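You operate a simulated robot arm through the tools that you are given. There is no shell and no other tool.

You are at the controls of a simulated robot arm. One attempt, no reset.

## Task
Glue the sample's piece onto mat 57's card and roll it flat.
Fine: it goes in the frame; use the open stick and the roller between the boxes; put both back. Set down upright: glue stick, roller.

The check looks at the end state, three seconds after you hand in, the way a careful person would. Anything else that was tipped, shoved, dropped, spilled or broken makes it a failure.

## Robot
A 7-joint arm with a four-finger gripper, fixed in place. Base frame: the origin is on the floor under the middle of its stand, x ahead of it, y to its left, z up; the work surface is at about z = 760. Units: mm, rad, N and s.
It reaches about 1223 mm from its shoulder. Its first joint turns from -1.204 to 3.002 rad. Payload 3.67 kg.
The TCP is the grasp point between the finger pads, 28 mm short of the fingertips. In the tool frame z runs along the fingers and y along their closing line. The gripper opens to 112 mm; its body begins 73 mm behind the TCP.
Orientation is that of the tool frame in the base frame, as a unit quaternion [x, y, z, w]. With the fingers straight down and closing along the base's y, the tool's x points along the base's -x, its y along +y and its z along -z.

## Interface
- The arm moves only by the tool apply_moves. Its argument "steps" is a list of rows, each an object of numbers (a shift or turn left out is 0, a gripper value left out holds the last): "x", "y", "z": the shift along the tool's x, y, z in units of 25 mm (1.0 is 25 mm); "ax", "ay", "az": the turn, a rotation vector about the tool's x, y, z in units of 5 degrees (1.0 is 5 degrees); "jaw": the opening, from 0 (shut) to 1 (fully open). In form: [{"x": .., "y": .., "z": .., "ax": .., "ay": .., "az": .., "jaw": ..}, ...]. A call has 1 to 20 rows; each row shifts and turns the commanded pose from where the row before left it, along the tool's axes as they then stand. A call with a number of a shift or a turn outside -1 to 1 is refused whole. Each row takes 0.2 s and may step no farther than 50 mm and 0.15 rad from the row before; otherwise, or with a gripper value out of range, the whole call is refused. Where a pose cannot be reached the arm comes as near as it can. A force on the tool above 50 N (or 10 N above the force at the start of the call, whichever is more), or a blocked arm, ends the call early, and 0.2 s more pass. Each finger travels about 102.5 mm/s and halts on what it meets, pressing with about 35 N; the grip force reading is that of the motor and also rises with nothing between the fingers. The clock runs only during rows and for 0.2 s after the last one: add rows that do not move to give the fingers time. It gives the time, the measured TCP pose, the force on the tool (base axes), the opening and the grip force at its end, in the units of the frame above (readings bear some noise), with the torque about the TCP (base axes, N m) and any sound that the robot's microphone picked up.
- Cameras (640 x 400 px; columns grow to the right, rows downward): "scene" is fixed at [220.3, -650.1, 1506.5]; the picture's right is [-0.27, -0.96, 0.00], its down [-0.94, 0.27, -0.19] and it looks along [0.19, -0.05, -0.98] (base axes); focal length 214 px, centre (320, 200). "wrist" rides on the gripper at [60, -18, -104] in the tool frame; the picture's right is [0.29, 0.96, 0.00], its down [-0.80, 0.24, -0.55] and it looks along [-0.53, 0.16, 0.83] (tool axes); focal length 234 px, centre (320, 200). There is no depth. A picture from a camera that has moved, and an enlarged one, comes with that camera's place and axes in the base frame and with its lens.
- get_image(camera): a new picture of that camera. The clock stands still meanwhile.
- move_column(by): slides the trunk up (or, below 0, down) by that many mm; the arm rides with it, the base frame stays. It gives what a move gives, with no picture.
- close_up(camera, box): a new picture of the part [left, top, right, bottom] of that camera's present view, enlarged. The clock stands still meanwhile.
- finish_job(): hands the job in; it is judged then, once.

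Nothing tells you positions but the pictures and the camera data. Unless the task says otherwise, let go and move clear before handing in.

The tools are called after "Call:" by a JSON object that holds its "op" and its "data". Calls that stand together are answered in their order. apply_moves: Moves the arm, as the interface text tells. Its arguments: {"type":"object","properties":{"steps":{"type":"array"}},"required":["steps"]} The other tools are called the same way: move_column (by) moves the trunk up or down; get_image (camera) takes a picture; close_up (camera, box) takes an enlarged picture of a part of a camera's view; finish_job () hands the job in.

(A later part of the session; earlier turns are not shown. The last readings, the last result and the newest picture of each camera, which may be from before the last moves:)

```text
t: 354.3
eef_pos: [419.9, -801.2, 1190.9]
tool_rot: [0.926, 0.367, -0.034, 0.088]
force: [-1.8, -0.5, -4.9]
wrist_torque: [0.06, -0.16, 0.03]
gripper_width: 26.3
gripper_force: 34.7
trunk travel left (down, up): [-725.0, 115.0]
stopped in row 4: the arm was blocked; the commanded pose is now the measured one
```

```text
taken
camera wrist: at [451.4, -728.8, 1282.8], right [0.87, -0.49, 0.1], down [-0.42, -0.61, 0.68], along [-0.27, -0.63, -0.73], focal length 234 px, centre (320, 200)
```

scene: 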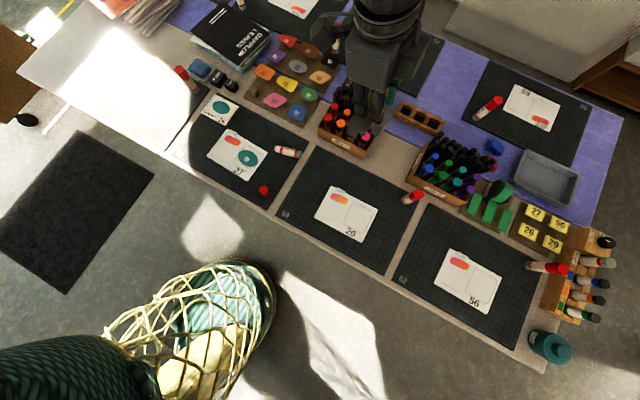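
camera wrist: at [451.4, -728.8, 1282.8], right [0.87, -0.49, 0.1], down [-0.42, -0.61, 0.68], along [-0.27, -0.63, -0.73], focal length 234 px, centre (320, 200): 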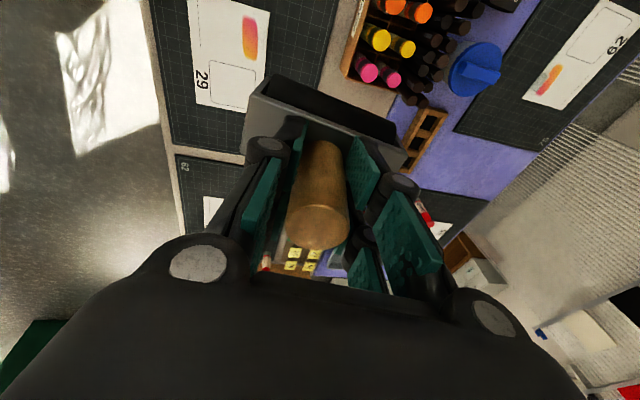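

The posture with the trunk raised is worse. I'll bring the arm back toward the robot where it's stable, then lower the trunk again and approach the gap low from the front.

Call:
{"op": "apply_moves", "data": {"steps": [{"x": 0.3, "y": -0.3}, {"x": 0.5, "y": -0.5}, {"x": 0.5, "y": -0.5}, {"x": 0.5, "y": -0.5}, {"x": 0}]}}

Call:
{"op": "apply_moves", "data": {"steps": [{"x": 0}, {"x": 0}, {"x": 0}]}}

```text
t: 355.5
eef_pos: [425.4, -738.2, 1179.5]
tool_rot: [0.925, 0.368, -0.034, 0.087]
force: [0.2, -0.4, -2.7]
wrist_torque: [0.07, 0.04, -0.01]
gripper_width: 26.7
gripper_force: 34.3
trunk travel left (down, up): [-725.0, 115.0]
```

```text
t: 356.3
eef_pos: [425.3, -759.8, 1166.9]
tool_rot: [0.926, 0.367, -0.029, 0.079]
force: [0.0, 0.9, -2.3]
wrist_torque: [-0.05, 0.04, 0.02]
gripper_width: 26.9
gripper_force: 34.9
trunk travel left (down, up): [-725.0, 115.0]
```

Call:
{"op": "move_column", "data": {"by": -150}}

Call:
{"op": "apply_moves", "data": {"steps": [{"x": 0}, {"x": 0}, {"x": 0}, {"x": 0}]}}

Call:
{"op": "get_image", "data": {"camera": "scene"}}

```text
t: 358.0
eef_pos: [425.2, -754.3, 1017.9]
tool_rot: [0.926, 0.367, -0.031, 0.078]
force: [-0.3, -0.7, -4.3]
wrist_torque: [0.03, -0.02, -0.02]
gripper_width: 26.5
gripper_force: 35.3
trunk travel left (down, up): [-575.0, 265.0]
```

```text
t: 359.0
eef_pos: [427.0, -748.0, 1024.3]
tool_rot: [0.925, 0.369, -0.031, 0.083]
force: [0.3, -1.0, -2.8]
wrist_torque: [0.01, 0.01, 0.0]
gripper_width: 26.6
gripper_force: 34.6
trunk travel left (down, up): [-575.0, 265.0]
```

```text
taken
```

scene: 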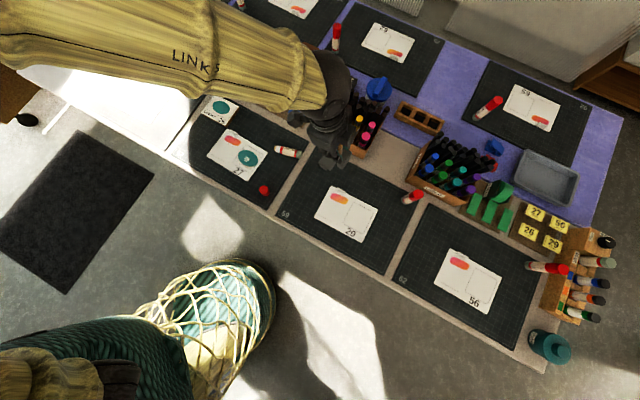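

Calmer. I'll remove the 10° tilt, lower the trunk a bit more, and head to a point in front of the gap at low height.

Call:
{"op": "apply_moves", "data": {"steps": [{"ax": 0.74, "ay": 0.7}, {"ax": 0.74, "ay": 0.7}, {"x": 0}, {"x": 0}]}}

Call:
{"op": "move_column", "data": {"by": -80}}

Call:
{"op": "apply_moves", "data": {"steps": [{"x": 0}, {"x": 0}, {"x": 0}]}}

Call:
{"op": "get_image", "data": {"camera": "wrist"}}

```text
t: 360.0
eef_pos: [426.6, -744.3, 1026.3]
tool_rot: [0.929, 0.37, 0.001, 0.001]
force: [-0.4, 0.3, -3.2]
wrist_torque: [0.0, 0.01, -0.02]
gripper_width: 26.5
gripper_force: 35.1
trunk travel left (down, up): [-575.0, 265.0]
```

```text
t: 361.2
eef_pos: [427.2, -747.8, 943.3]
tool_rot: [0.929, 0.37, 0.002, 0.0]
force: [0.1, 0.1, -2.6]
wrist_torque: [-0.03, 0.02, 0.04]
gripper_width: 26.4
gripper_force: 35.6
trunk travel left (down, up): [-495.0, 345.0]
```

```text
t: 362.0
eef_pos: [427.5, -748.1, 943.0]
tool_rot: [0.929, 0.37, 0.001, 0.0]
force: [-0.9, 0.4, -3.3]
wrist_torque: [0.04, -0.03, -0.03]
gripper_width: 26.9
gripper_force: 35.4
trunk travel left (down, up): [-495.0, 345.0]
```

```text
taken
camera wrist: at [458.3, -693.6, 1046.4], right [0.87, -0.5, 0.0], down [-0.42, -0.72, 0.55], along [-0.27, -0.48, -0.83], focal length 234 px, centre (320, 200)
```

wrist: 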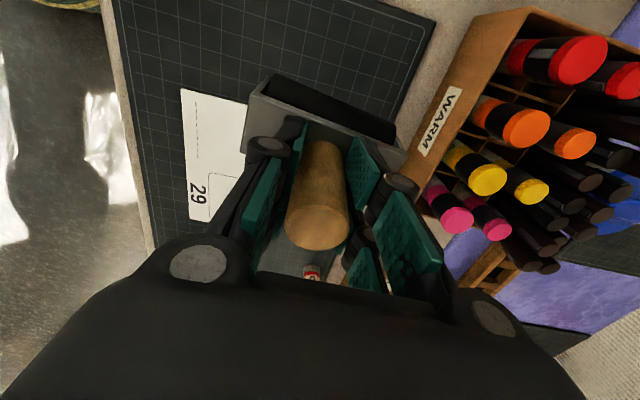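

Now stable. The arm gets too straight when it's both far and high, so a high trunk with a low hand is the right combination. I'll raise the trunk in steps while lowering the arm.

Call:
{"op": "move_column", "data": {"by": 130}}

Call:
{"op": "apply_moves", "data": {"steps": [{"z": 0.7, "az": -0.13}, {"z": 0.9}, {"z": 0.9}, {"z": 0.9}, {"z": 0.9}, {"z": 0.8}, {"x": 0}]}}

Call:
{"op": "move_column", "data": {"by": 130}}

Call:
{"op": "apply_moves", "data": {"steps": [{"z": 0.7}, {"z": 0.9}, {"z": 0.9}, {"z": 0.9}, {"z": 0.9}, {"z": 0.9}, {"z": 0.6}, {"x": 0}]}}

Call:
{"op": "get_image", "data": {"camera": "scene"}}

```text
t: 363.6
eef_pos: [426.4, -746.6, 1072.9]
tool_rot: [0.929, 0.37, 0.002, 0.001]
force: [-0.3, -1.4, -2.8]
wrist_torque: [0.01, -0.03, -0.01]
gripper_width: 26.7
gripper_force: 34.7
trunk travel left (down, up): [-625.0, 215.0]
```

```text
t: 365.2
eef_pos: [426.8, -748.2, 945.0]
tool_rot: [0.927, 0.375, 0.001, 0.001]
force: [-0.8, 0.2, -3.1]
wrist_torque: [-0.03, 0.0, 0.01]
gripper_width: 26.5
gripper_force: 34.7
trunk travel left (down, up): [-625.0, 215.0]
```

```text
t: 366.8
eef_pos: [427.3, -748.7, 1075.5]
tool_rot: [0.927, 0.374, 0.002, 0.0]
force: [-0.4, -0.2, -2.3]
wrist_torque: [0.0, -0.01, 0.0]
gripper_width: 26.8
gripper_force: 35.0
trunk travel left (down, up): [-755.0, 85.0]
```

```text
t: 368.6
eef_pos: [428.5, -747.6, 929.9]
tool_rot: [0.927, 0.375, 0.0, 0.001]
force: [0.5, -0.6, -2.5]
wrist_torque: [0.0, 0.0, -0.01]
gripper_width: 26.7
gripper_force: 35.2
trunk travel left (down, up): [-755.0, 85.0]
```

```text
taken
```

scene: 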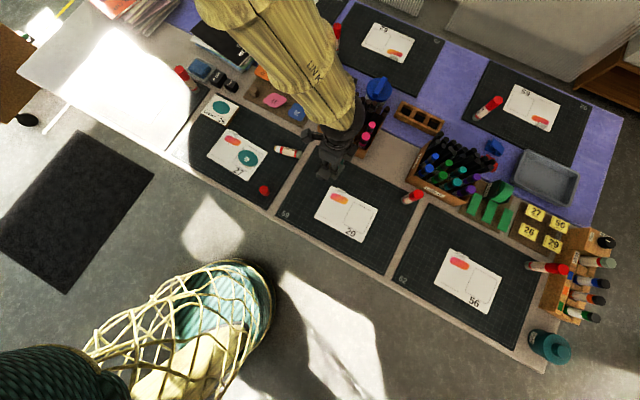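

Stable. Phase 1: slide along the front of the boxes, well clear of them, while lowering slightly.

Call:
{"op": "apply_moves", "data": {"steps": [{"x": -0.5, "z": 0.1}, {"x": -0.7, "z": 0.1}, {"x": -0.7, "z": 0.1}, {"x": -0.7, "z": 0.1}, {"x": -0.7, "z": 0.1}, {"x": -0.7, "z": 0.1}, {"x": -0.7, "z": 0.1}, {"x": -0.7, "z": 0.1}, {"x": -0.7, "z": 0.1}, {"x": -0.62, "y": 0.11, "z": 0.1}, {"x": 0}, {"x": 0}]}}

Call:
{"op": "get_image", "data": {"camera": "scene"}}

Call:
{"op": "get_image", "data": {"camera": "wrist"}}

```text
t: 371.2
eef_pos: [309.0, -872.0, 902.1]
tool_rot: [0.927, 0.374, 0.002, -0.002]
force: [-0.5, 1.1, -3.4]
wrist_torque: [-0.06, -0.02, 0.0]
gripper_width: 26.6
gripper_force: 35.2
trunk travel left (down, up): [-755.0, 85.0]
```

```text
taken
```

scene: 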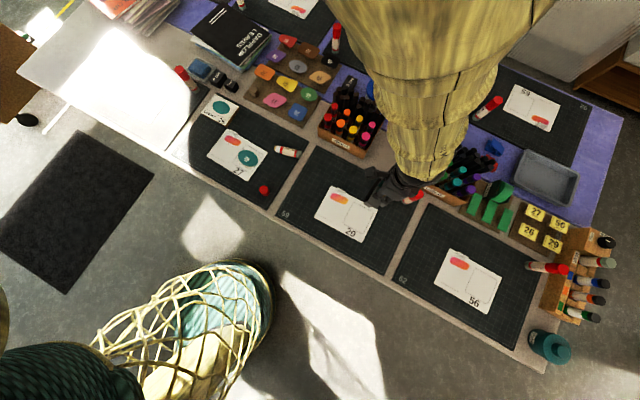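

```text
taken
camera wrist: at [339.4, -818.6, 1005.6], right [0.87, -0.49, 0.0], down [-0.41, -0.73, 0.55], along [-0.27, -0.48, -0.84], focal length 234 px, centre (320, 200)
```

wrist: 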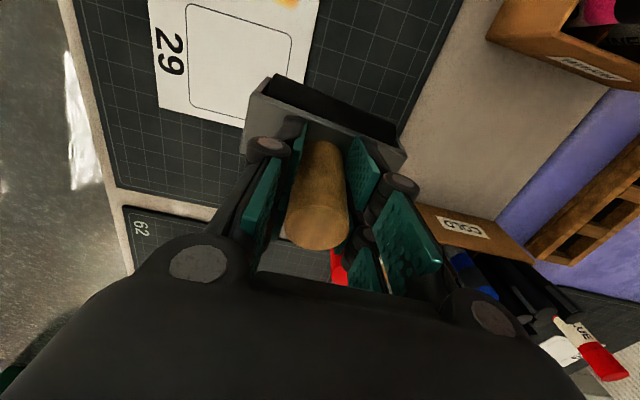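

The gap is straight ahead and clear. Phase 2: move slowly into it.

Call:
{"op": "apply_moves", "data": {"steps": [{"x": 0.03, "y": 0.4}, {"x": 0.03, "y": 0.5}, {"x": 0.03, "y": 0.5}, {"x": 0.03, "y": 0.5}, {"x": 0.03, "y": 0.5}, {"x": 0.03, "y": 0.5}, {"x": 0.03, "y": 0.5}, {"x": 0.03, "y": 0.5}, {"x": 0.03, "y": 0.5}, {"x": 0.03, "y": 0.4}, {"x": 0}, {"x": 0}, {"x": 0}]}}

Call:
{"op": "get_image", "data": {"camera": "wrist"}}

Call:
{"op": "get_image", "data": {"camera": "scene"}}

```text
t: 374.0
eef_pos: [396.3, -953.0, 903.7]
tool_rot: [0.927, 0.374, 0.001, -0.001]
force: [-0.4, -0.2, -3.3]
wrist_torque: [-0.01, -0.01, 0.0]
gripper_width: 26.9
gripper_force: 35.4
trunk travel left (down, up): [-755.0, 85.0]
```

```text
taken
camera wrist: at [427.6, -898.7, 1007.0], right [0.87, -0.49, 0.0], down [-0.41, -0.73, 0.55], along [-0.27, -0.48, -0.83], focal length 234 px, centre (320, 200)
```

wrist: 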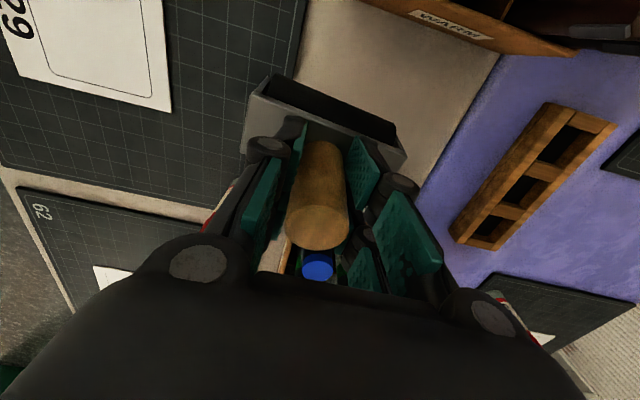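

```text
taken
```

scene: 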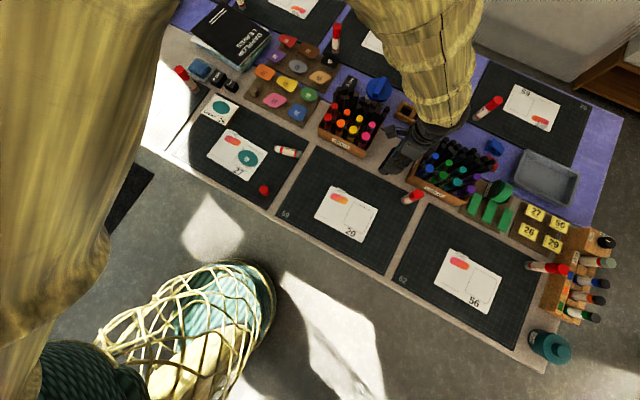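

Call:
{"op": "apply_moves", "data": {"steps": [{"y": 0.36, "z": 0.2}, {"y": 0.36, "z": 0.2}, {"y": 0.36, "z": 0.2}, {"y": 0.36, "z": 0.2}, {"y": 0.36, "z": 0.2}, {"x": 0.03, "y": 0.37, "z": 0.2}, {"x": 0}, {"x": 0}, {"x": 0}, {"x": 0}]}}

Call:
{"op": "get_image", "data": {"camera": "wrist"}}

Call:
{"op": "close_up", "data": {"camera": "scene", "box": [350, 100, 450, 190]}}

```text
t: 374.5
eef_pos: [400.4, -932.7, 931.6]
tool_rot: [0.928, 0.373, -0.006, 0.018]
force: [-2.5, 1.1, -4.0]
wrist_torque: [-0.06, -0.21, 0.01]
gripper_width: 26.5
gripper_force: 35.0
trunk travel left (down, up): [-755.0, 85.0]
stopped in row 2: the arm was blocked; the commanded pose is now the measured one
```

```text
taken
camera wrist: at [432.1, -874.7, 1033.2], right [0.87, -0.49, 0.02], down [-0.41, -0.7, 0.58], along [-0.27, -0.51, -0.81], focal length 234 px, centre (320, 200)
```

wrist: 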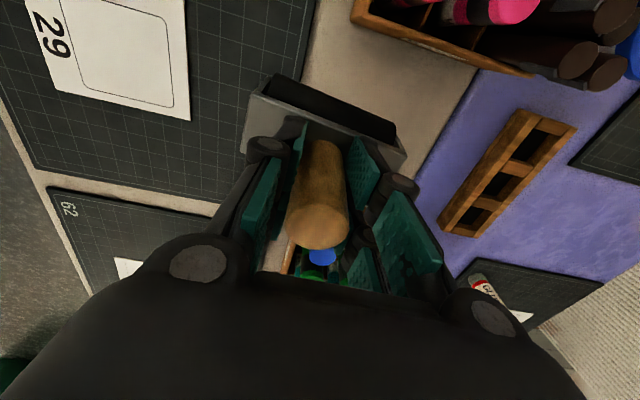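

```text
4.44 times, centred on (400, 145) of scene
camera zoom: at [220.3, -650.1, 1506.5], right [-0.27, -0.96, 0.0], down [-0.94, 0.27, -0.19], along [0.19, -0.05, -0.98], focal length 953 px, centre (-36, 444)
```

zoom: 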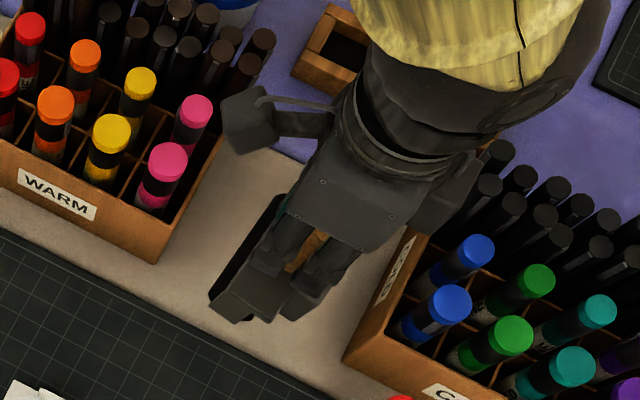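

Another jump: the arm's solution is switching near here. The only steady spell was with the trunk at about -40 and the hand below z 890, so I'll retreat to the front, restore that trunk height, and come in low.

Call:
{"op": "apply_moves", "data": {"steps": [{"y": -0.3}, {"y": -0.5}, {"y": -0.5}, {"y": -0.5}, {"y": -0.5}, {"y": -0.5}, {"x": 0}]}}

Call:
{"op": "apply_moves", "data": {"steps": [{"x": 0}, {"x": 0}, {"x": 0}]}}

Call:
{"op": "get_image", "data": {"camera": "scene"}}

```text
t: 374.8
eef_pos: [394.7, -889.4, 970.0]
tool_rot: [0.928, 0.371, -0.013, 0.04]
force: [-2.3, 1.2, -4.6]
wrist_torque: [-0.07, -0.16, 0.03]
gripper_width: 26.8
gripper_force: 34.5
trunk travel left (down, up): [-755.0, 85.0]
stopped in row 1: the arm was blocked; the commanded pose is now the measured one
```

```text
t: 375.1
eef_pos: [393.2, -845.5, 1006.4]
tool_rot: [0.927, 0.369, -0.022, 0.062]
force: [-1.1, 1.5, -5.0]
wrist_torque: [-0.01, -0.1, -0.02]
gripper_width: 26.6
gripper_force: 35.2
trunk travel left (down, up): [-755.0, 85.0]
stopped in row 1: the arm was blocked; the commanded pose is now the measured one
```

```text
taken
```

scene: 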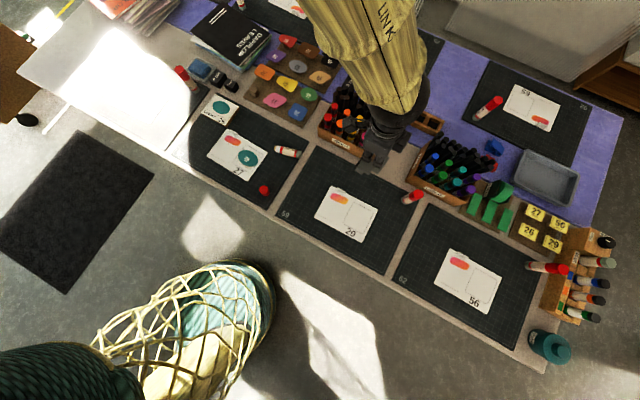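

Call:
{"op": "apply_moves", "data": {"steps": [{"x": 0}, {"x": 0}, {"x": 0}, {"x": 0}, {"x": 0}]}}

Call:
{"op": "apply_moves", "data": {"steps": [{"x": 0}, {"x": 0}, {"x": 0}, {"x": 0}, {"x": 0}]}}

Call:
{"op": "get_image", "data": {"camera": "scene"}}

```text
t: 376.3
eef_pos: [392.2, -861.8, 993.3]
tool_rot: [0.927, 0.369, -0.02, 0.055]
force: [-0.1, 0.1, -3.0]
wrist_torque: [-0.03, 0.0, 0.04]
gripper_width: 26.6
gripper_force: 35.6
trunk travel left (down, up): [-755.0, 85.0]
```

```text
t: 377.5
eef_pos: [394.5, -863.1, 989.2]
tool_rot: [0.928, 0.37, -0.019, 0.051]
force: [-0.4, 0.2, -2.7]
wrist_torque: [0.01, -0.02, 0.0]
gripper_width: 26.7
gripper_force: 34.7
trunk travel left (down, up): [-755.0, 85.0]
```

```text
taken
```

scene: 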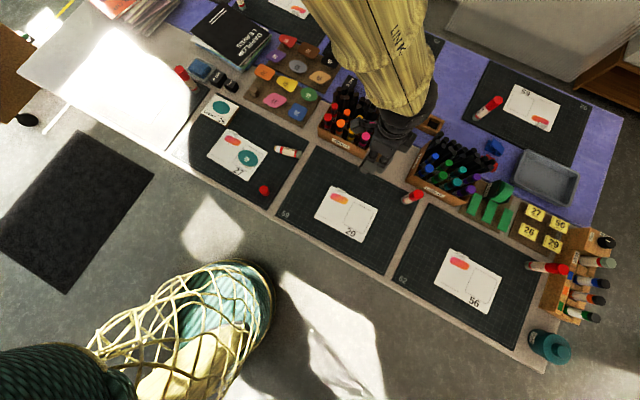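

Settled. I'll straighten the tool, return to the open area, and bring the trunk back down to about -40.

Call:
{"op": "apply_moves", "data": {"steps": [{"ax": 0.87, "ay": 0.83}, {"x": 0}, {"x": 0.5, "y": -0.35}, {"x": 0.7, "y": -0.5}, {"x": 0.7, "y": -0.5}, {"x": 0.7, "y": -0.5}, {"x": 0.7, "y": -0.5}, {"x": 0.7, "y": -0.5}, {"x": 0}, {"x": 0}]}}

Call:
{"op": "move_column", "data": {"by": -110}}

Call:
{"op": "apply_moves", "data": {"steps": [{"z": -0.8}, {"z": -0.8}, {"z": -0.8}, {"z": -0.8}, {"x": 0}]}}

Call:
{"op": "move_column", "data": {"by": -110}}

Call:
{"op": "get_image", "data": {"camera": "scene"}}

```text
t: 379.7
eef_pos: [417.8, -731.3, 996.4]
tool_rot: [0.929, 0.371, -0.002, 0.008]
force: [-0.1, -0.4, -3.3]
wrist_torque: [0.02, -0.04, 0.02]
gripper_width: 26.8
gripper_force: 35.1
trunk travel left (down, up): [-755.0, 85.0]
```

```text
t: 381.2
eef_pos: [418.8, -735.7, 882.0]
tool_rot: [0.929, 0.371, -0.001, 0.006]
force: [-0.6, -0.7, -3.0]
wrist_torque: [-0.03, -0.01, -0.02]
gripper_width: 26.6
gripper_force: 35.1
trunk travel left (down, up): [-645.0, 195.0]
```

```text
t: 382.4
eef_pos: [418.6, -732.7, 965.3]
tool_rot: [0.929, 0.37, -0.002, 0.007]
force: [-0.2, -1.2, -3.9]
wrist_torque: [0.0, 0.01, -0.04]
gripper_width: 26.6
gripper_force: 35.0
trunk travel left (down, up): [-645.0, 195.0]
```

```text
t: 383.8
eef_pos: [418.5, -730.5, 855.3]
tool_rot: [0.929, 0.37, -0.003, 0.008]
force: [0.0, 0.7, -2.7]
wrist_torque: [0.01, -0.01, 0.0]
gripper_width: 26.6
gripper_force: 34.9
trunk travel left (down, up): [-535.0, 305.0]
```

```text
taken
```

scene: 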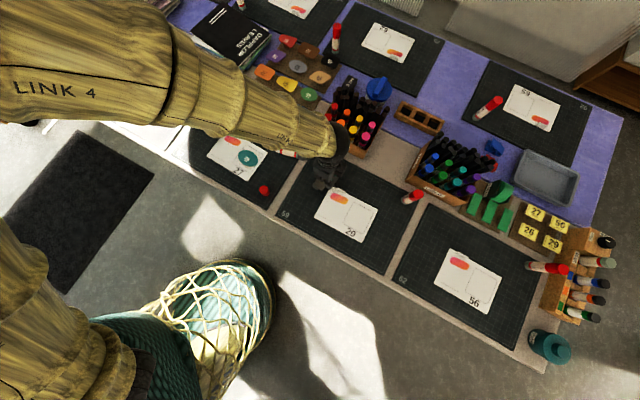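

The arm is back in its steadier posture. I'll raise slightly, level the tool, and slide along the front again at low height.

Call:
{"op": "apply_moves", "data": {"steps": [{"ax": 0.145, "ay": 0.14, "z": -0.5}, {"az": -0.1, "z": -0.5}, {"x": -0.4}, {"x": -0.6}, {"x": -0.6}, {"x": -0.6}, {"x": -0.6}, {"x": -0.6}, {"x": -0.6}, {"x": -0.6}, {"x": -0.6}, {"x": -0.6}, {"x": -0.6}, {"x": -0.5}, {"x": 0}, {"x": 0}]}}

Call:
{"op": "apply_moves", "data": {"steps": [{"x": 0}, {"x": 0}, {"x": 0}]}}

Call:
{"op": "get_image", "data": {"camera": "scene"}}

Call:
{"op": "get_image", "data": {"camera": "wrist"}}

```text
t: 387.2
eef_pos: [294.6, -850.0, 878.7]
tool_rot: [0.927, 0.375, 0.002, -0.001]
force: [0.3, 0.0, -3.3]
wrist_torque: [-0.01, -0.06, -0.01]
gripper_width: 26.4
gripper_force: 35.2
trunk travel left (down, up): [-535.0, 305.0]
```

```text
t: 388.0
eef_pos: [294.0, -849.3, 879.0]
tool_rot: [0.927, 0.375, 0.002, -0.001]
force: [-0.6, 0.0, -3.4]
wrist_torque: [0.01, -0.02, 0.02]
gripper_width: 26.5
gripper_force: 34.9
trunk travel left (down, up): [-535.0, 305.0]
```

```text
taken
```

scene: 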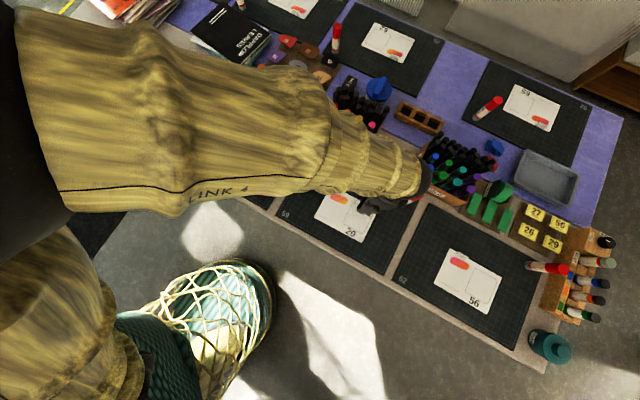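

```text
taken
camera wrist: at [325.3, -795.9, 982.2], right [0.87, -0.49, 0.0], down [-0.41, -0.73, 0.55], along [-0.27, -0.48, -0.83], focal length 234 px, centre (320, 200)
```

wrist: 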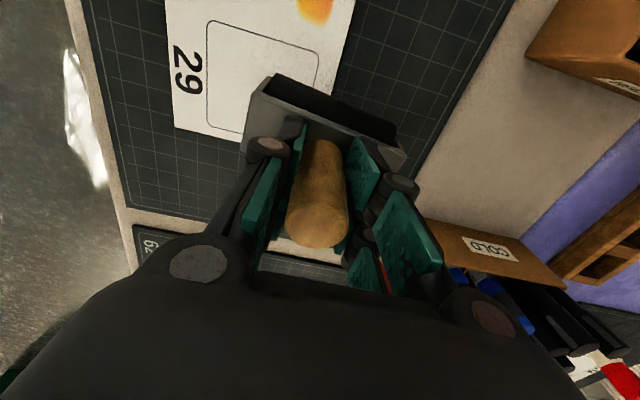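

Stable. Now into the gap slowly, checking after each short leg.

Call:
{"op": "apply_moves", "data": {"steps": [{"y": 0.2}, {"y": 0.3}, {"y": 0.3}, {"y": 0.3}, {"y": 0.3}, {"y": 0.3}, {"y": 0.3}, {"y": 0.3}, {"y": 0.3}, {"y": 0.3}, {"x": 0.05}, {"x": 0}]}}

Call:
{"op": "apply_moves", "data": {"steps": [{"y": 0.3}, {"y": 0.3}, {"y": 0.3}, {"y": 0.3}, {"y": 0.3}, {"y": 0.3}, {"y": 0.3}, {"x": 0}, {"x": 0}]}}

Call:
{"op": "get_image", "data": {"camera": "wrist"}}

```text
t: 390.6
eef_pos: [345.6, -904.8, 879.7]
tool_rot: [0.927, 0.375, 0.003, 0.0]
force: [-0.5, 0.6, -3.5]
wrist_torque: [0.0, -0.01, 0.01]
gripper_width: 26.8
gripper_force: 35.0
trunk travel left (down, up): [-535.0, 305.0]
```

```text
t: 392.6
eef_pos: [381.2, -944.1, 879.2]
tool_rot: [0.927, 0.375, 0.002, -0.001]
force: [-1.1, 0.0, -3.0]
wrist_torque: [0.0, -0.02, -0.01]
gripper_width: 26.6
gripper_force: 34.8
trunk travel left (down, up): [-535.0, 305.0]
```

```text
taken
camera wrist: at [412.5, -889.1, 982.2], right [0.87, -0.49, 0.0], down [-0.41, -0.73, 0.55], along [-0.27, -0.48, -0.84], focal length 234 px, centre (320, 200)
```

wrist: 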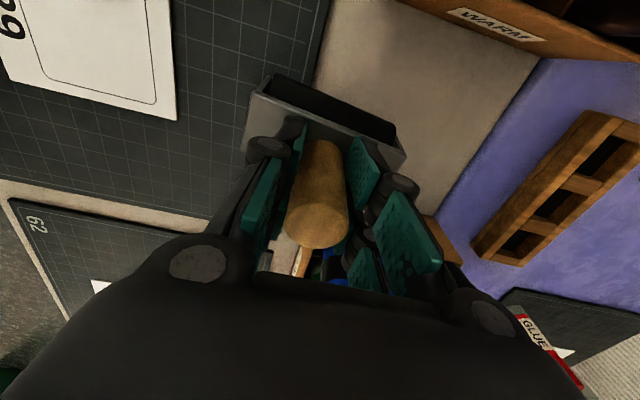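

Call:
{"op": "apply_moves", "data": {"steps": [{"x": 0.03, "y": 0.25, "z": 0.1}, {"x": 0.03, "y": 0.25, "z": 0.1}, {"x": 0.03, "y": 0.25, "z": 0.1}, {"x": 0.03, "y": 0.25, "z": 0.1}, {"x": 0.03, "y": 0.25, "z": 0.1}, {"x": 0.03, "y": 0.25, "z": 0.1}, {"x": 0}, {"x": 0}]}}

Call:
{"op": "apply_moves", "data": {"steps": [{"y": 0.25, "z": 0.06}, {"y": 0.25, "z": 0.06}, {"y": 0.25, "z": 0.06}, {"y": 0.25, "z": 0.06}, {"y": 0.2, "z": 0.06}, {"x": 0}, {"x": 0}, {"x": 0}]}}

Call:
{"op": "get_image", "data": {"camera": "wrist"}}

Call:
{"op": "close_up", "data": {"camera": "scene", "box": [350, 100, 450, 190]}}

```text
t: 394.4
eef_pos: [412.5, -969.1, 860.1]
tool_rot: [0.927, 0.374, 0.001, -0.002]
force: [-0.1, 0.4, -3.1]
wrist_torque: [-0.03, -0.03, 0.02]
gripper_width: 26.5
gripper_force: 35.3
trunk travel left (down, up): [-535.0, 305.0]
```

```text
t: 396.2
eef_pos: [431.9, -988.6, 855.1]
tool_rot: [0.927, 0.375, 0.003, -0.001]
force: [-0.6, 0.3, -3.0]
wrist_torque: [-0.02, -0.01, 0.03]
gripper_width: 26.5
gripper_force: 35.2
trunk travel left (down, up): [-535.0, 305.0]
```

```text
taken
camera wrist: at [462.8, -935.0, 958.6], right [0.87, -0.49, 0.0], down [-0.41, -0.73, 0.55], along [-0.27, -0.48, -0.84], focal length 234 px, centre (320, 200)
```

wrist: 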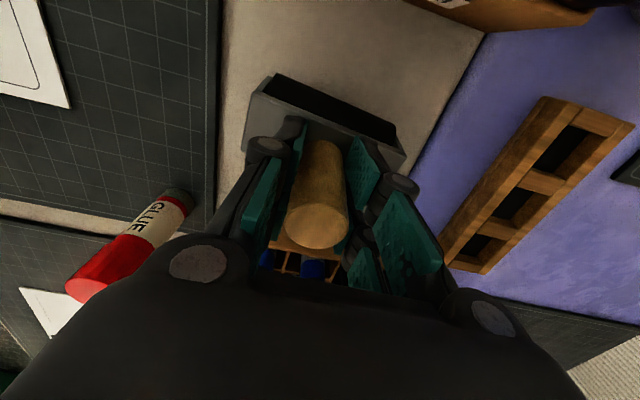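

```text
4.44 times, centred on (400, 145) of scene
camera zoom: at [220.3, -650.1, 1506.5], right [-0.27, -0.96, 0.0], down [-0.94, 0.27, -0.19], along [0.19, -0.05, -0.98], focal length 953 px, centre (-36, 444)
```

zoom: 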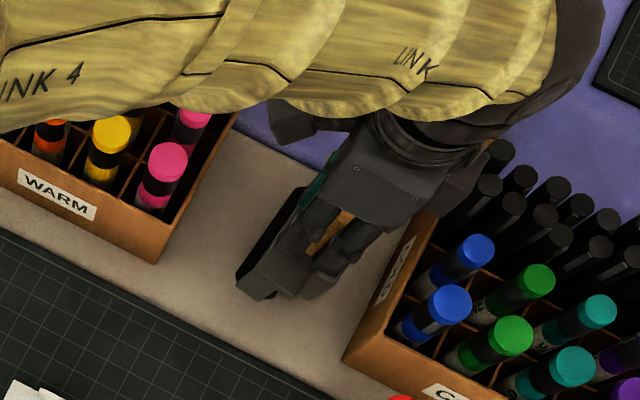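

The roller is back between the boxes, within a few millimetres of its spot, and steady. A small correction, then lowering until it touches the table.

Call:
{"op": "apply_moves", "data": {"steps": [{"x": 0.03, "y": 0.15}, {"z": 0.15}, {"z": 0.15}, {"z": 0.1}, {"x": 0}, {"x": 0}]}}

Call:
{"op": "apply_moves", "data": {"steps": [{"z": 0.06}, {"x": 0}, {"x": 0}]}}

Call:
{"op": "apply_moves", "data": {"steps": [{"z": 0.06}, {"x": 0}, {"x": 0}]}}

Call:
{"op": "apply_moves", "data": {"steps": [{"z": 0.05}, {"x": 0}, {"x": 0}]}}

```text
t: 397.6
eef_pos: [434.8, -988.7, 848.6]
tool_rot: [0.927, 0.375, 0.001, -0.001]
force: [1.0, 0.8, -3.2]
wrist_torque: [0.01, -0.01, 0.0]
gripper_width: 26.6
gripper_force: 34.5
trunk travel left (down, up): [-535.0, 305.0]
```

```text
t: 398.4
eef_pos: [435.1, -990.2, 844.1]
tool_rot: [0.927, 0.374, 0.002, -0.001]
force: [-0.2, 0.5, -2.7]
wrist_torque: [-0.01, -0.01, 0.01]
gripper_width: 27.0
gripper_force: 35.2
trunk travel left (down, up): [-535.0, 305.0]
```

```text
t: 399.2
eef_pos: [434.9, -989.5, 846.6]
tool_rot: [0.928, 0.373, 0.002, 0.0]
force: [-0.2, -0.4, -2.8]
wrist_torque: [-0.01, -0.03, -0.01]
gripper_width: 26.5
gripper_force: 35.2
trunk travel left (down, up): [-535.0, 305.0]
```

```text
t: 400.0
eef_pos: [434.8, -989.0, 844.2]
tool_rot: [0.927, 0.374, 0.002, -0.001]
force: [0.0, -0.1, -3.2]
wrist_torque: [0.01, 0.01, -0.01]
gripper_width: 26.7
gripper_force: 34.7
trunk travel left (down, up): [-535.0, 305.0]
```

Call:
{"op": "apply_moves", "data": {"steps": [{"z": 0.06}, {"x": 0}, {"x": 0}]}}

Call:
{"op": "apply_moves", "data": {"steps": [{"z": 0.06}, {"x": 0}, {"x": 0}]}}

Call:
{"op": "apply_moves", "data": {"steps": [{"z": 0.06}, {"x": 0}, {"x": 0}]}}

Call:
{"op": "apply_moves", "data": {"steps": [{"z": 0.06}, {"x": 0}, {"x": 0}]}}

```text
t: 400.8
eef_pos: [434.9, -989.2, 841.5]
tool_rot: [0.927, 0.375, 0.002, 0.0]
force: [0.0, 0.7, -3.5]
wrist_torque: [-0.02, -0.05, -0.01]
gripper_width: 26.4
gripper_force: 34.3
trunk travel left (down, up): [-535.0, 305.0]
```

```text
t: 401.6
eef_pos: [434.9, -986.9, 841.7]
tool_rot: [0.927, 0.375, 0.001, 0.001]
force: [-0.6, 1.8, 0.1]
wrist_torque: [0.01, 0.12, 0.02]
gripper_width: 26.5
gripper_force: 34.7
trunk travel left (down, up): [-535.0, 305.0]
```

```text
t: 402.4
eef_pos: [435.2, -985.8, 841.3]
tool_rot: [0.927, 0.375, 0.002, 0.001]
force: [-0.5, -5.3, 7.9]
wrist_torque: [-0.74, 0.2, 0.0]
gripper_width: 26.4
gripper_force: 34.8
trunk travel left (down, up): [-535.0, 305.0]
```

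```text
t: 403.2
eef_pos: [435.6, -985.0, 839.7]
tool_rot: [0.927, 0.375, 0.003, 0.002]
force: [2.4, 7.7, 24.2]
wrist_torque: [-0.3, 0.1, -0.03]
gripper_width: 26.8
gripper_force: 34.8
trunk travel left (down, up): [-535.0, 305.0]
```

It's on the table. I'll relieve the pressure, check the pose, and then release.

Call:
{"op": "apply_moves", "data": {"steps": [{"z": -0.05}, {"x": 0}, {"x": 0}]}}

Call:
{"op": "get_image", "data": {"camera": "wrist"}}

Call:
{"op": "close_up", "data": {"camera": "scene", "box": [365, 115, 435, 180]}}

```text
t: 404.0
eef_pos: [435.8, -985.6, 840.2]
tool_rot: [0.927, 0.375, 0.002, 0.0]
force: [3.7, 7.4, 17.7]
wrist_torque: [-0.14, -0.27, 0.15]
gripper_width: 26.9
gripper_force: 34.6
trunk travel left (down, up): [-535.0, 305.0]
```

```text
taken
camera wrist: at [466.5, -932.1, 943.4], right [0.87, -0.49, 0.0], down [-0.41, -0.73, 0.55], along [-0.27, -0.48, -0.83], focal length 234 px, centre (320, 200)
```

wrist: 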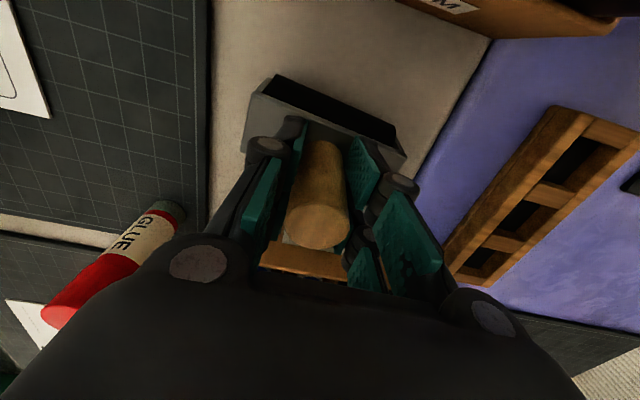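

```text
6.15 times, centred on (400, 148) of scene
camera zoom: at [220.3, -650.1, 1506.5], right [-0.27, -0.96, 0.0], down [-0.94, 0.27, -0.19], along [0.19, -0.05, -0.98], focal length 1320 px, centre (-172, 523)
```

zoom: 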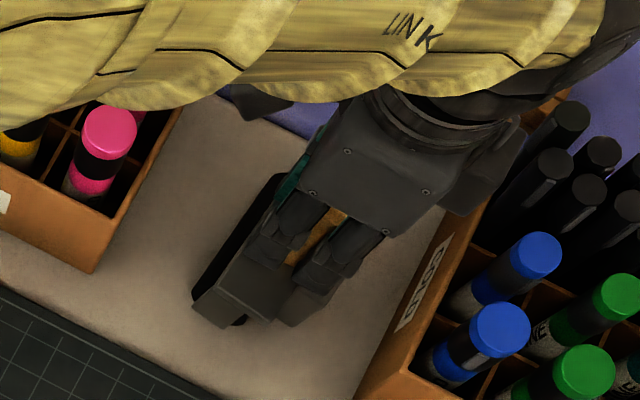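

It's within about 5 mm of where it stood, upright. Releasing gently.

Call:
{"op": "apply_moves", "data": {"steps": [{"jaw": 0.26}, {"jaw": 0.3}, {"jaw": 0.4}, {"jaw": 0.55}, {"x": 0}, {"x": 0}]}}

Call:
{"op": "get_image", "data": {"camera": "wrist"}}

Call:
{"op": "close_up", "data": {"camera": "scene", "box": [365, 115, 435, 180]}}

```text
t: 405.4
eef_pos: [435.6, -992.3, 836.0]
tool_rot: [0.927, 0.375, 0.002, -0.002]
force: [0.2, 0.4, 0.2]
wrist_torque: [-0.05, -0.04, -0.05]
gripper_width: 61.7
gripper_force: 0.1
trunk travel left (down, up): [-535.0, 305.0]
```

```text
taken
camera wrist: at [466.4, -938.3, 939.4], right [0.87, -0.49, 0.0], down [-0.41, -0.73, 0.55], along [-0.27, -0.48, -0.84], focal length 234 px, centre (320, 200)
```

wrist: 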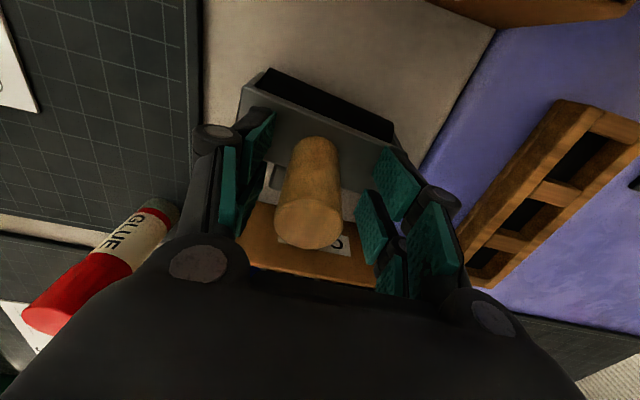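

```text
6.15 times, centred on (400, 148) of scene
camera zoom: at [220.3, -650.1, 1506.5], right [-0.27, -0.96, 0.0], down [-0.94, 0.27, -0.19], along [0.19, -0.05, -0.98], focal length 1320 px, centre (-172, 523)
```

zoom: 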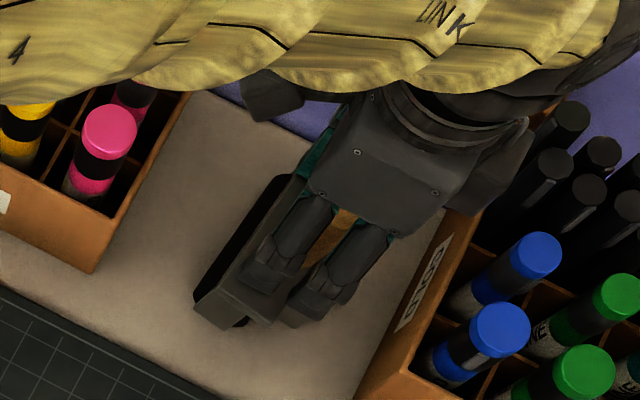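

The roller stands on its own. To avoid the instability I'll raise the hand with the trunk alone, which leaves the arm's posture unchanged.

Call:
{"op": "move_column", "data": {"by": 90}}

Call:
{"op": "get_image", "data": {"camera": "wrist"}}

Call:
{"op": "close_up", "data": {"camera": "scene", "box": [365, 115, 435, 180]}}

```text
t: 406.6
eef_pos: [436.2, -985.0, 931.9]
tool_rot: [0.927, 0.374, 0.001, 0.001]
force: [0.3, 0.3, 0.4]
wrist_torque: [0.03, 0.03, 0.0]
gripper_width: 61.6
gripper_force: 0.1
trunk travel left (down, up): [-625.0, 215.0]
```

```text
taken
camera wrist: at [467.0, -930.8, 1035.1], right [0.87, -0.49, 0.0], down [-0.41, -0.73, 0.55], along [-0.27, -0.49, -0.83], focal length 234 px, centre (320, 200)
```

wrist: 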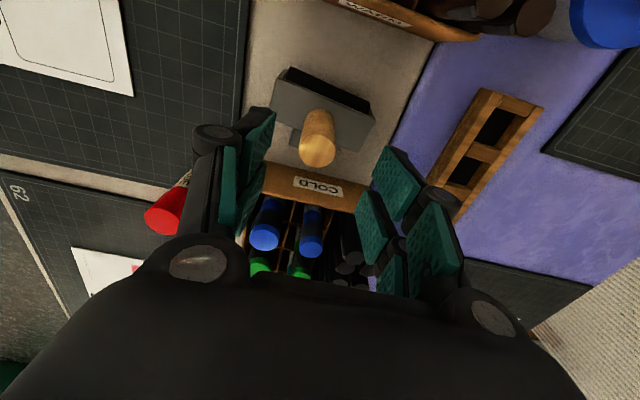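

```text
6.15 times, centred on (400, 148) of scene
camera zoom: at [220.3, -650.1, 1506.5], right [-0.27, -0.96, 0.0], down [-0.94, 0.27, -0.19], along [0.19, -0.05, -0.98], focal length 1320 px, centre (-172, 523)
```

zoom: 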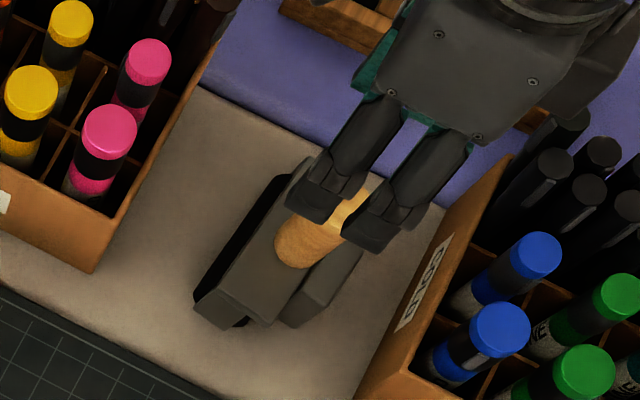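

Clear of the roller. Now retreating toward the front and back to the glue stick.

Call:
{"op": "apply_moves", "data": {"steps": [{"y": -0.3}, {"y": -0.5}, {"y": -0.5}, {"y": -0.6}, {"y": -0.6}, {"y": -0.6}, {"x": 0.3, "y": -0.6}, {"x": 0.6, "y": -0.5}, {"x": 0.8, "y": -0.3}, {"x": 0.9}, {"x": 0.9}, {"x": 0.9}, {"x": 0}]}}

Call:
{"op": "get_image", "data": {"camera": "scene"}}

Call:
{"op": "get_image", "data": {"camera": "wrist"}}

```text
t: 409.4
eef_pos: [435.5, -827.6, 931.2]
tool_rot: [0.927, 0.375, 0.001, 0.0]
force: [0.3, -0.2, -0.3]
wrist_torque: [-0.01, -0.01, 0.0]
gripper_width: 61.7
gripper_force: 0.0
trunk travel left (down, up): [-625.0, 215.0]
```

```text
taken
```

scene: 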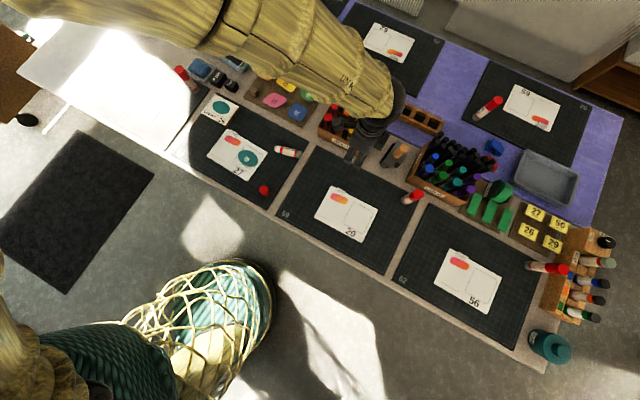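

```text
taken
camera wrist: at [466.1, -773.4, 1034.9], right [0.87, -0.49, 0.0], down [-0.41, -0.73, 0.55], along [-0.27, -0.48, -0.83], focal length 234 px, centre (320, 200)
```

wrist: 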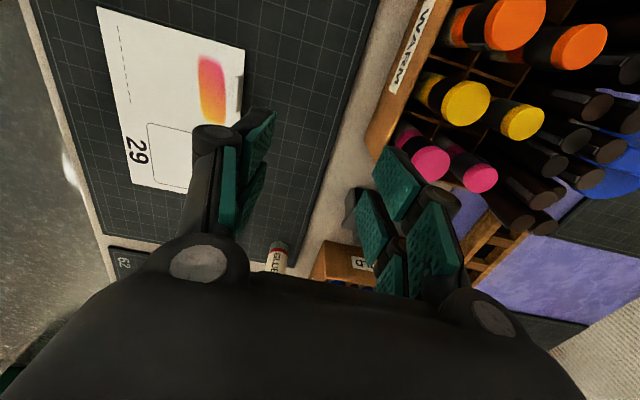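

Call:
{"op": "close_up", "data": {"camera": "scene", "box": [265, 135, 310, 170]}}

Call:
{"op": "close_up", "data": {"camera": "scene", "box": [180, 85, 330, 205]}}

```text
11.43 times, centred on (288, 152) of scene
camera zoom: at [220.3, -650.1, 1506.5], right [-0.27, -0.96, 0.0], down [-0.94, 0.27, -0.19], along [0.19, -0.05, -0.98], focal length 2451 px, centre (691, 743)
```

zoom: 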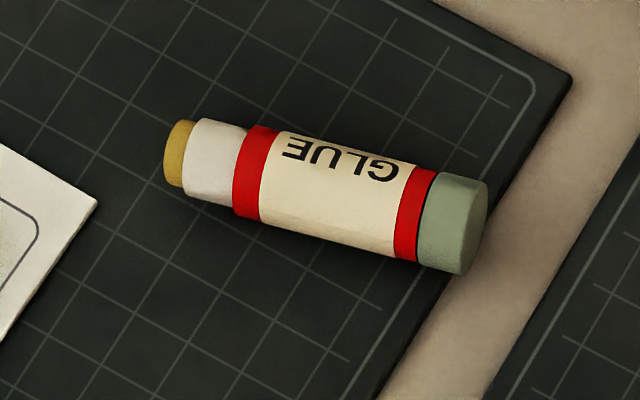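

```text
3.33 times, centred on (255, 145) of scene
camera zoom: at [220.3, -650.1, 1506.5], right [-0.27, -0.96, 0.0], down [-0.94, 0.27, -0.19], along [0.19, -0.05, -0.98], focal length 715 px, centre (537, 383)
```

zoom: 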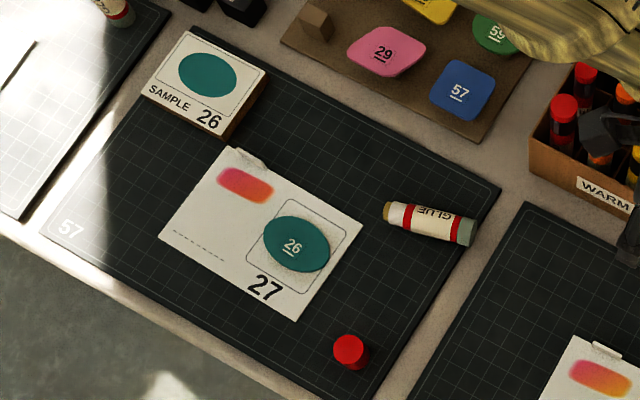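

Everything on the table looks right, and the piece sits nicely in its frame. Now to stand the stick up. I'll yaw to match the lying stick and go above it.

Call:
{"op": "apply_moves", "data": {"steps": [{"az": -1}, {"az": -1}, {"az": -1}, {"x": 0.6}, {"x": 0.95, "y": 0.02}, {"x": 0.95, "y": 0.02}, {"x": 0.95, "y": 0.02}, {"x": 0.95, "y": 0.02}, {"x": 0.95, "y": 0.02}, {"x": 0.95, "y": 0.02}, {"x": 0.95, "y": 0.02}, {"x": 0.95, "y": 0.02}, {"x": 0.95, "y": 0.02}, {"x": 0.3}, {"x": 0}]}}

Call:
{"op": "get_image", "data": {"camera": "wrist"}}

Call:
{"op": "close_up", "data": {"camera": "wrist", "box": [240, 30, 420, 200]}}

```text
t: 412.6
eef_pos: [561.4, -629.6, 929.6]
tool_rot: [0.871, 0.492, 0.002, -0.001]
force: [0.6, 0.1, 0.3]
wrist_torque: [-0.01, 0.01, 0.0]
gripper_width: 61.9
gripper_force: 0.1
trunk travel left (down, up): [-625.0, 215.0]
```

```text
taken
camera wrist: at [577.5, -569.2, 1033.1], right [0.97, -0.25, 0.0], down [-0.21, -0.81, 0.55], along [-0.13, -0.54, -0.83], focal length 234 px, centre (320, 200)
```

wrist: 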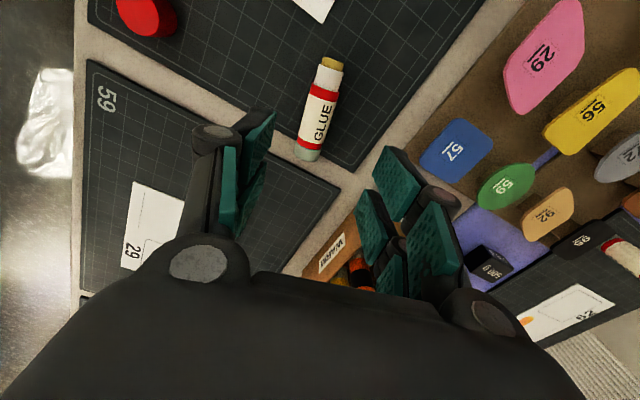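

```text
2.35 times, centred on (330, 115) of wrist
camera zoom: at [577.5, -569.2, 1033.1], right [0.97, -0.25, 0.0], down [-0.21, -0.81, 0.55], along [-0.13, -0.54, -0.83], focal length 551 px, centre (296, 400)
```

zoom: 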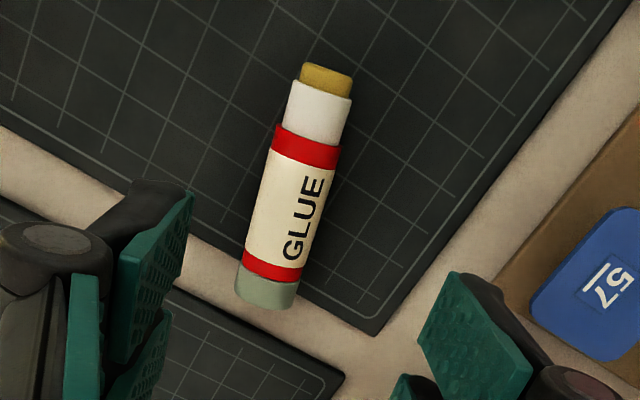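

The stick lies right along the tool's axis. I'll lean the tool 16° toward the base end and come down to just above it.

Call:
{"op": "apply_moves", "data": {"steps": [{"az": -0.27}, {"ay": -0.8}, {"ay": -0.8}, {"ay": -0.8}, {"ay": -0.8}, {"x": 0.55, "y": -0.02, "z": 0.82}, {"x": 0.55, "y": -0.02, "z": 0.82}, {"x": 0.55, "y": -0.02, "z": 0.82}, {"x": 0}]}}

Call:
{"op": "get_image", "data": {"camera": "wrist"}}

Call:
{"op": "close_up", "data": {"camera": "wrist", "box": [240, 60, 400, 260]}}

```text
t: 414.6
eef_pos: [569.6, -608.7, 859.6]
tool_rot: [0.857, 0.497, -0.118, 0.07]
force: [0.5, 0.8, 0.6]
wrist_torque: [-0.03, -0.01, -0.03]
gripper_width: 61.4
gripper_force: 0.0
trunk travel left (down, up): [-625.0, 215.0]
```

```text
taken
camera wrist: at [597.8, -525.3, 941.9], right [0.97, -0.23, -0.08], down [-0.1, -0.65, 0.75], along [-0.22, -0.72, -0.66], focal length 234 px, centre (320, 200)
```

wrist: 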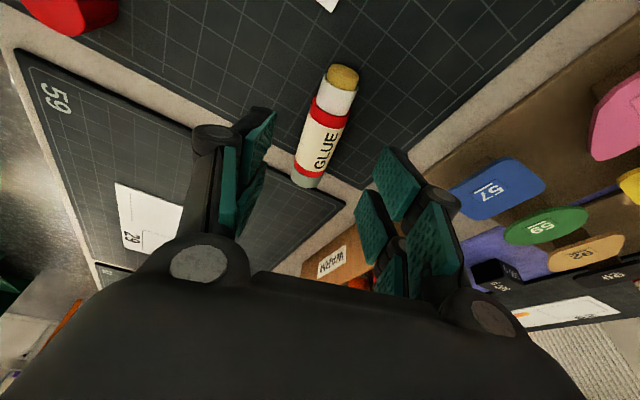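

```text
2.00 times, centred on (320, 160) of wrist
camera zoom: at [597.8, -525.3, 941.9], right [0.97, -0.23, -0.08], down [-0.1, -0.65, 0.75], along [-0.22, -0.72, -0.66], focal length 468 px, centre (320, 280)
```

zoom: 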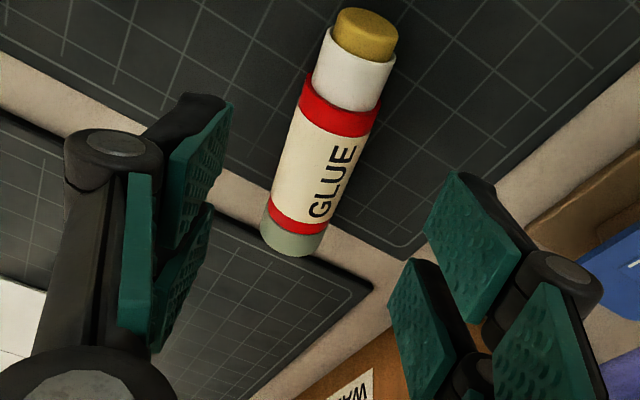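

Lined up. Closing in along the tool axis.

Call:
{"op": "apply_moves", "data": {"steps": [{"z": 0.8}, {"z": 0.8}, {"z": 0.5}, {"x": 0}]}}

Call:
{"op": "close_up", "data": {"camera": "wrist", "box": [220, 60, 420, 260]}}

```text
t: 415.6
eef_pos: [563.5, -621.5, 808.4]
tool_rot: [0.856, 0.498, -0.118, 0.07]
force: [0.3, 1.0, 0.1]
wrist_torque: [-0.01, -0.01, 0.0]
gripper_width: 61.6
gripper_force: 0.1
trunk travel left (down, up): [-625.0, 215.0]
```

```text
2.00 times, centred on (320, 160) of wrist
camera zoom: at [591.8, -538.4, 890.9], right [0.97, -0.23, -0.08], down [-0.1, -0.65, 0.75], along [-0.22, -0.72, -0.66], focal length 468 px, centre (320, 280)
```

zoom: 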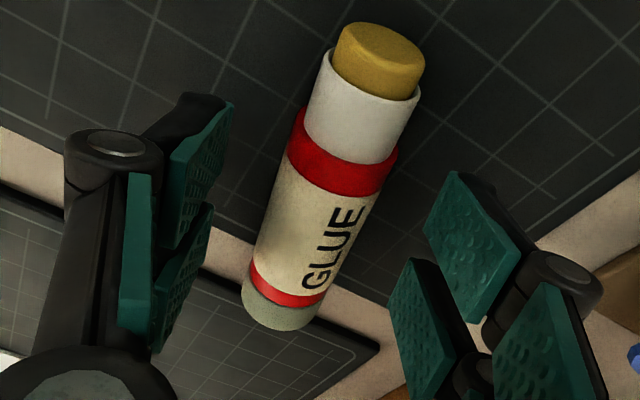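

Call:
{"op": "apply_moves", "data": {"steps": [{"z": 0.15}, {"z": 0.1}, {"x": 0}]}}

Call:
{"op": "apply_moves", "data": {"steps": [{"jaw": 0.4}, {"jaw": 0.25}, {"jaw": 0.1}, {"jaw": 0.1}, {"jaw": 0.1}]}}

Call:
{"op": "close_up", "data": {"camera": "wrist", "box": [220, 60, 420, 260]}}

```text
t: 416.4
eef_pos: [564.5, -621.6, 802.8]
tool_rot: [0.856, 0.498, -0.119, 0.071]
force: [0.6, -1.2, 0.3]
wrist_torque: [0.02, 0.03, -0.02]
gripper_width: 61.7
gripper_force: 0.1
trunk travel left (down, up): [-625.0, 215.0]
```

```text
t: 417.6
eef_pos: [565.0, -621.8, 802.4]
tool_rot: [0.856, 0.498, -0.118, 0.069]
force: [0.5, -0.4, 0.3]
wrist_torque: [-0.03, -0.03, 0.02]
gripper_width: 27.5
gripper_force: 34.7
trunk travel left (down, up): [-625.0, 215.0]
```

```text
2.00 times, centred on (320, 160) of wrist
camera zoom: at [592.0, -538.6, 885.4], right [0.97, -0.23, -0.08], down [-0.1, -0.65, 0.75], along [-0.22, -0.72, -0.66], focal length 468 px, centre (320, 280)
```

zoom: 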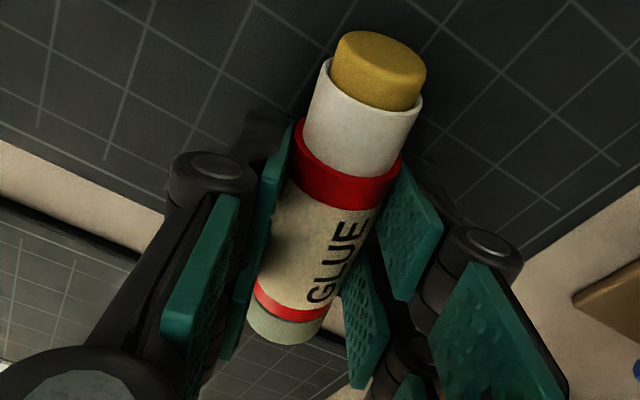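

Gripped with the base leaning toward the fingertips. I'll lift and rotate to bring the base down.

Call:
{"op": "apply_moves", "data": {"steps": [{"x": -0.14, "z": -0.48}, {"x": -0.272, "z": -0.961}, {"x": -0.272, "z": -0.961}, {"x": -0.272, "z": -0.961}, {"x": -0.272, "z": -0.961}, {"x": -0.272, "z": -0.961}, {"x": 0}]}}

Call:
{"op": "apply_moves", "data": {"steps": [{"ay": 1}, {"ay": 1}, {"ay": 1}, {"ay": 1}, {"ay": 1}, {"ay": 1}, {"ay": 1}, {"ay": 1}, {"ay": 1}]}}

Call:
{"op": "apply_moves", "data": {"steps": [{"ay": 1}, {"ay": 1}, {"ay": 1}, {"ay": 1}, {"ay": 1}, {"ay": 1}, {"ay": 1}, {"ay": 1}, {"ay": 1}]}}

Call:
{"op": "get_image", "data": {"camera": "wrist"}}

Call:
{"op": "get_image", "data": {"camera": "scene"}}

```text
t: 419.2
eef_pos: [565.5, -624.8, 940.1]
tool_rot: [0.856, 0.498, -0.119, 0.069]
force: [1.2, 0.4, -0.6]
wrist_torque: [0.02, 0.0, 0.01]
gripper_width: 27.6
gripper_force: 35.2
trunk travel left (down, up): [-625.0, 215.0]
```

```text
t: 421.2
eef_pos: [564.1, -622.6, 938.4]
tool_rot: [0.836, 0.487, 0.219, -0.128]
force: [0.9, 0.2, -1.1]
wrist_torque: [0.0, 0.03, 0.0]
gripper_width: 27.7
gripper_force: 34.7
trunk travel left (down, up): [-625.0, 215.0]
```

```text
t: 423.2
eef_pos: [564.8, -625.9, 938.7]
tool_rot: [0.689, 0.4, 0.522, -0.304]
force: [0.6, 0.7, -0.1]
wrist_torque: [0.0, 0.03, 0.0]
gripper_width: 28.0
gripper_force: 34.9
trunk travel left (down, up): [-625.0, 215.0]
```

```text
taken
camera wrist: at [507.9, -690.7, 1022.8], right [0.87, -0.41, 0.28], down [-0.16, -0.77, -0.62], along [0.46, 0.49, -0.73], focal length 234 px, centre (320, 200)
```

wrist: 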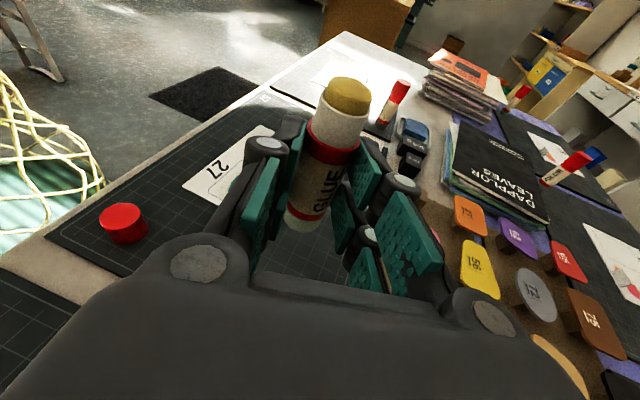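

```text
taken
```

scene: 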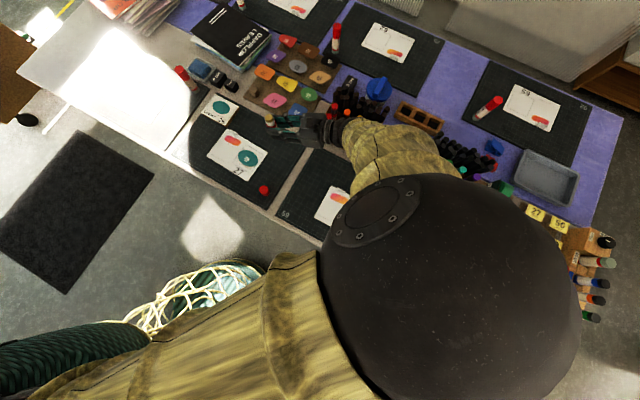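

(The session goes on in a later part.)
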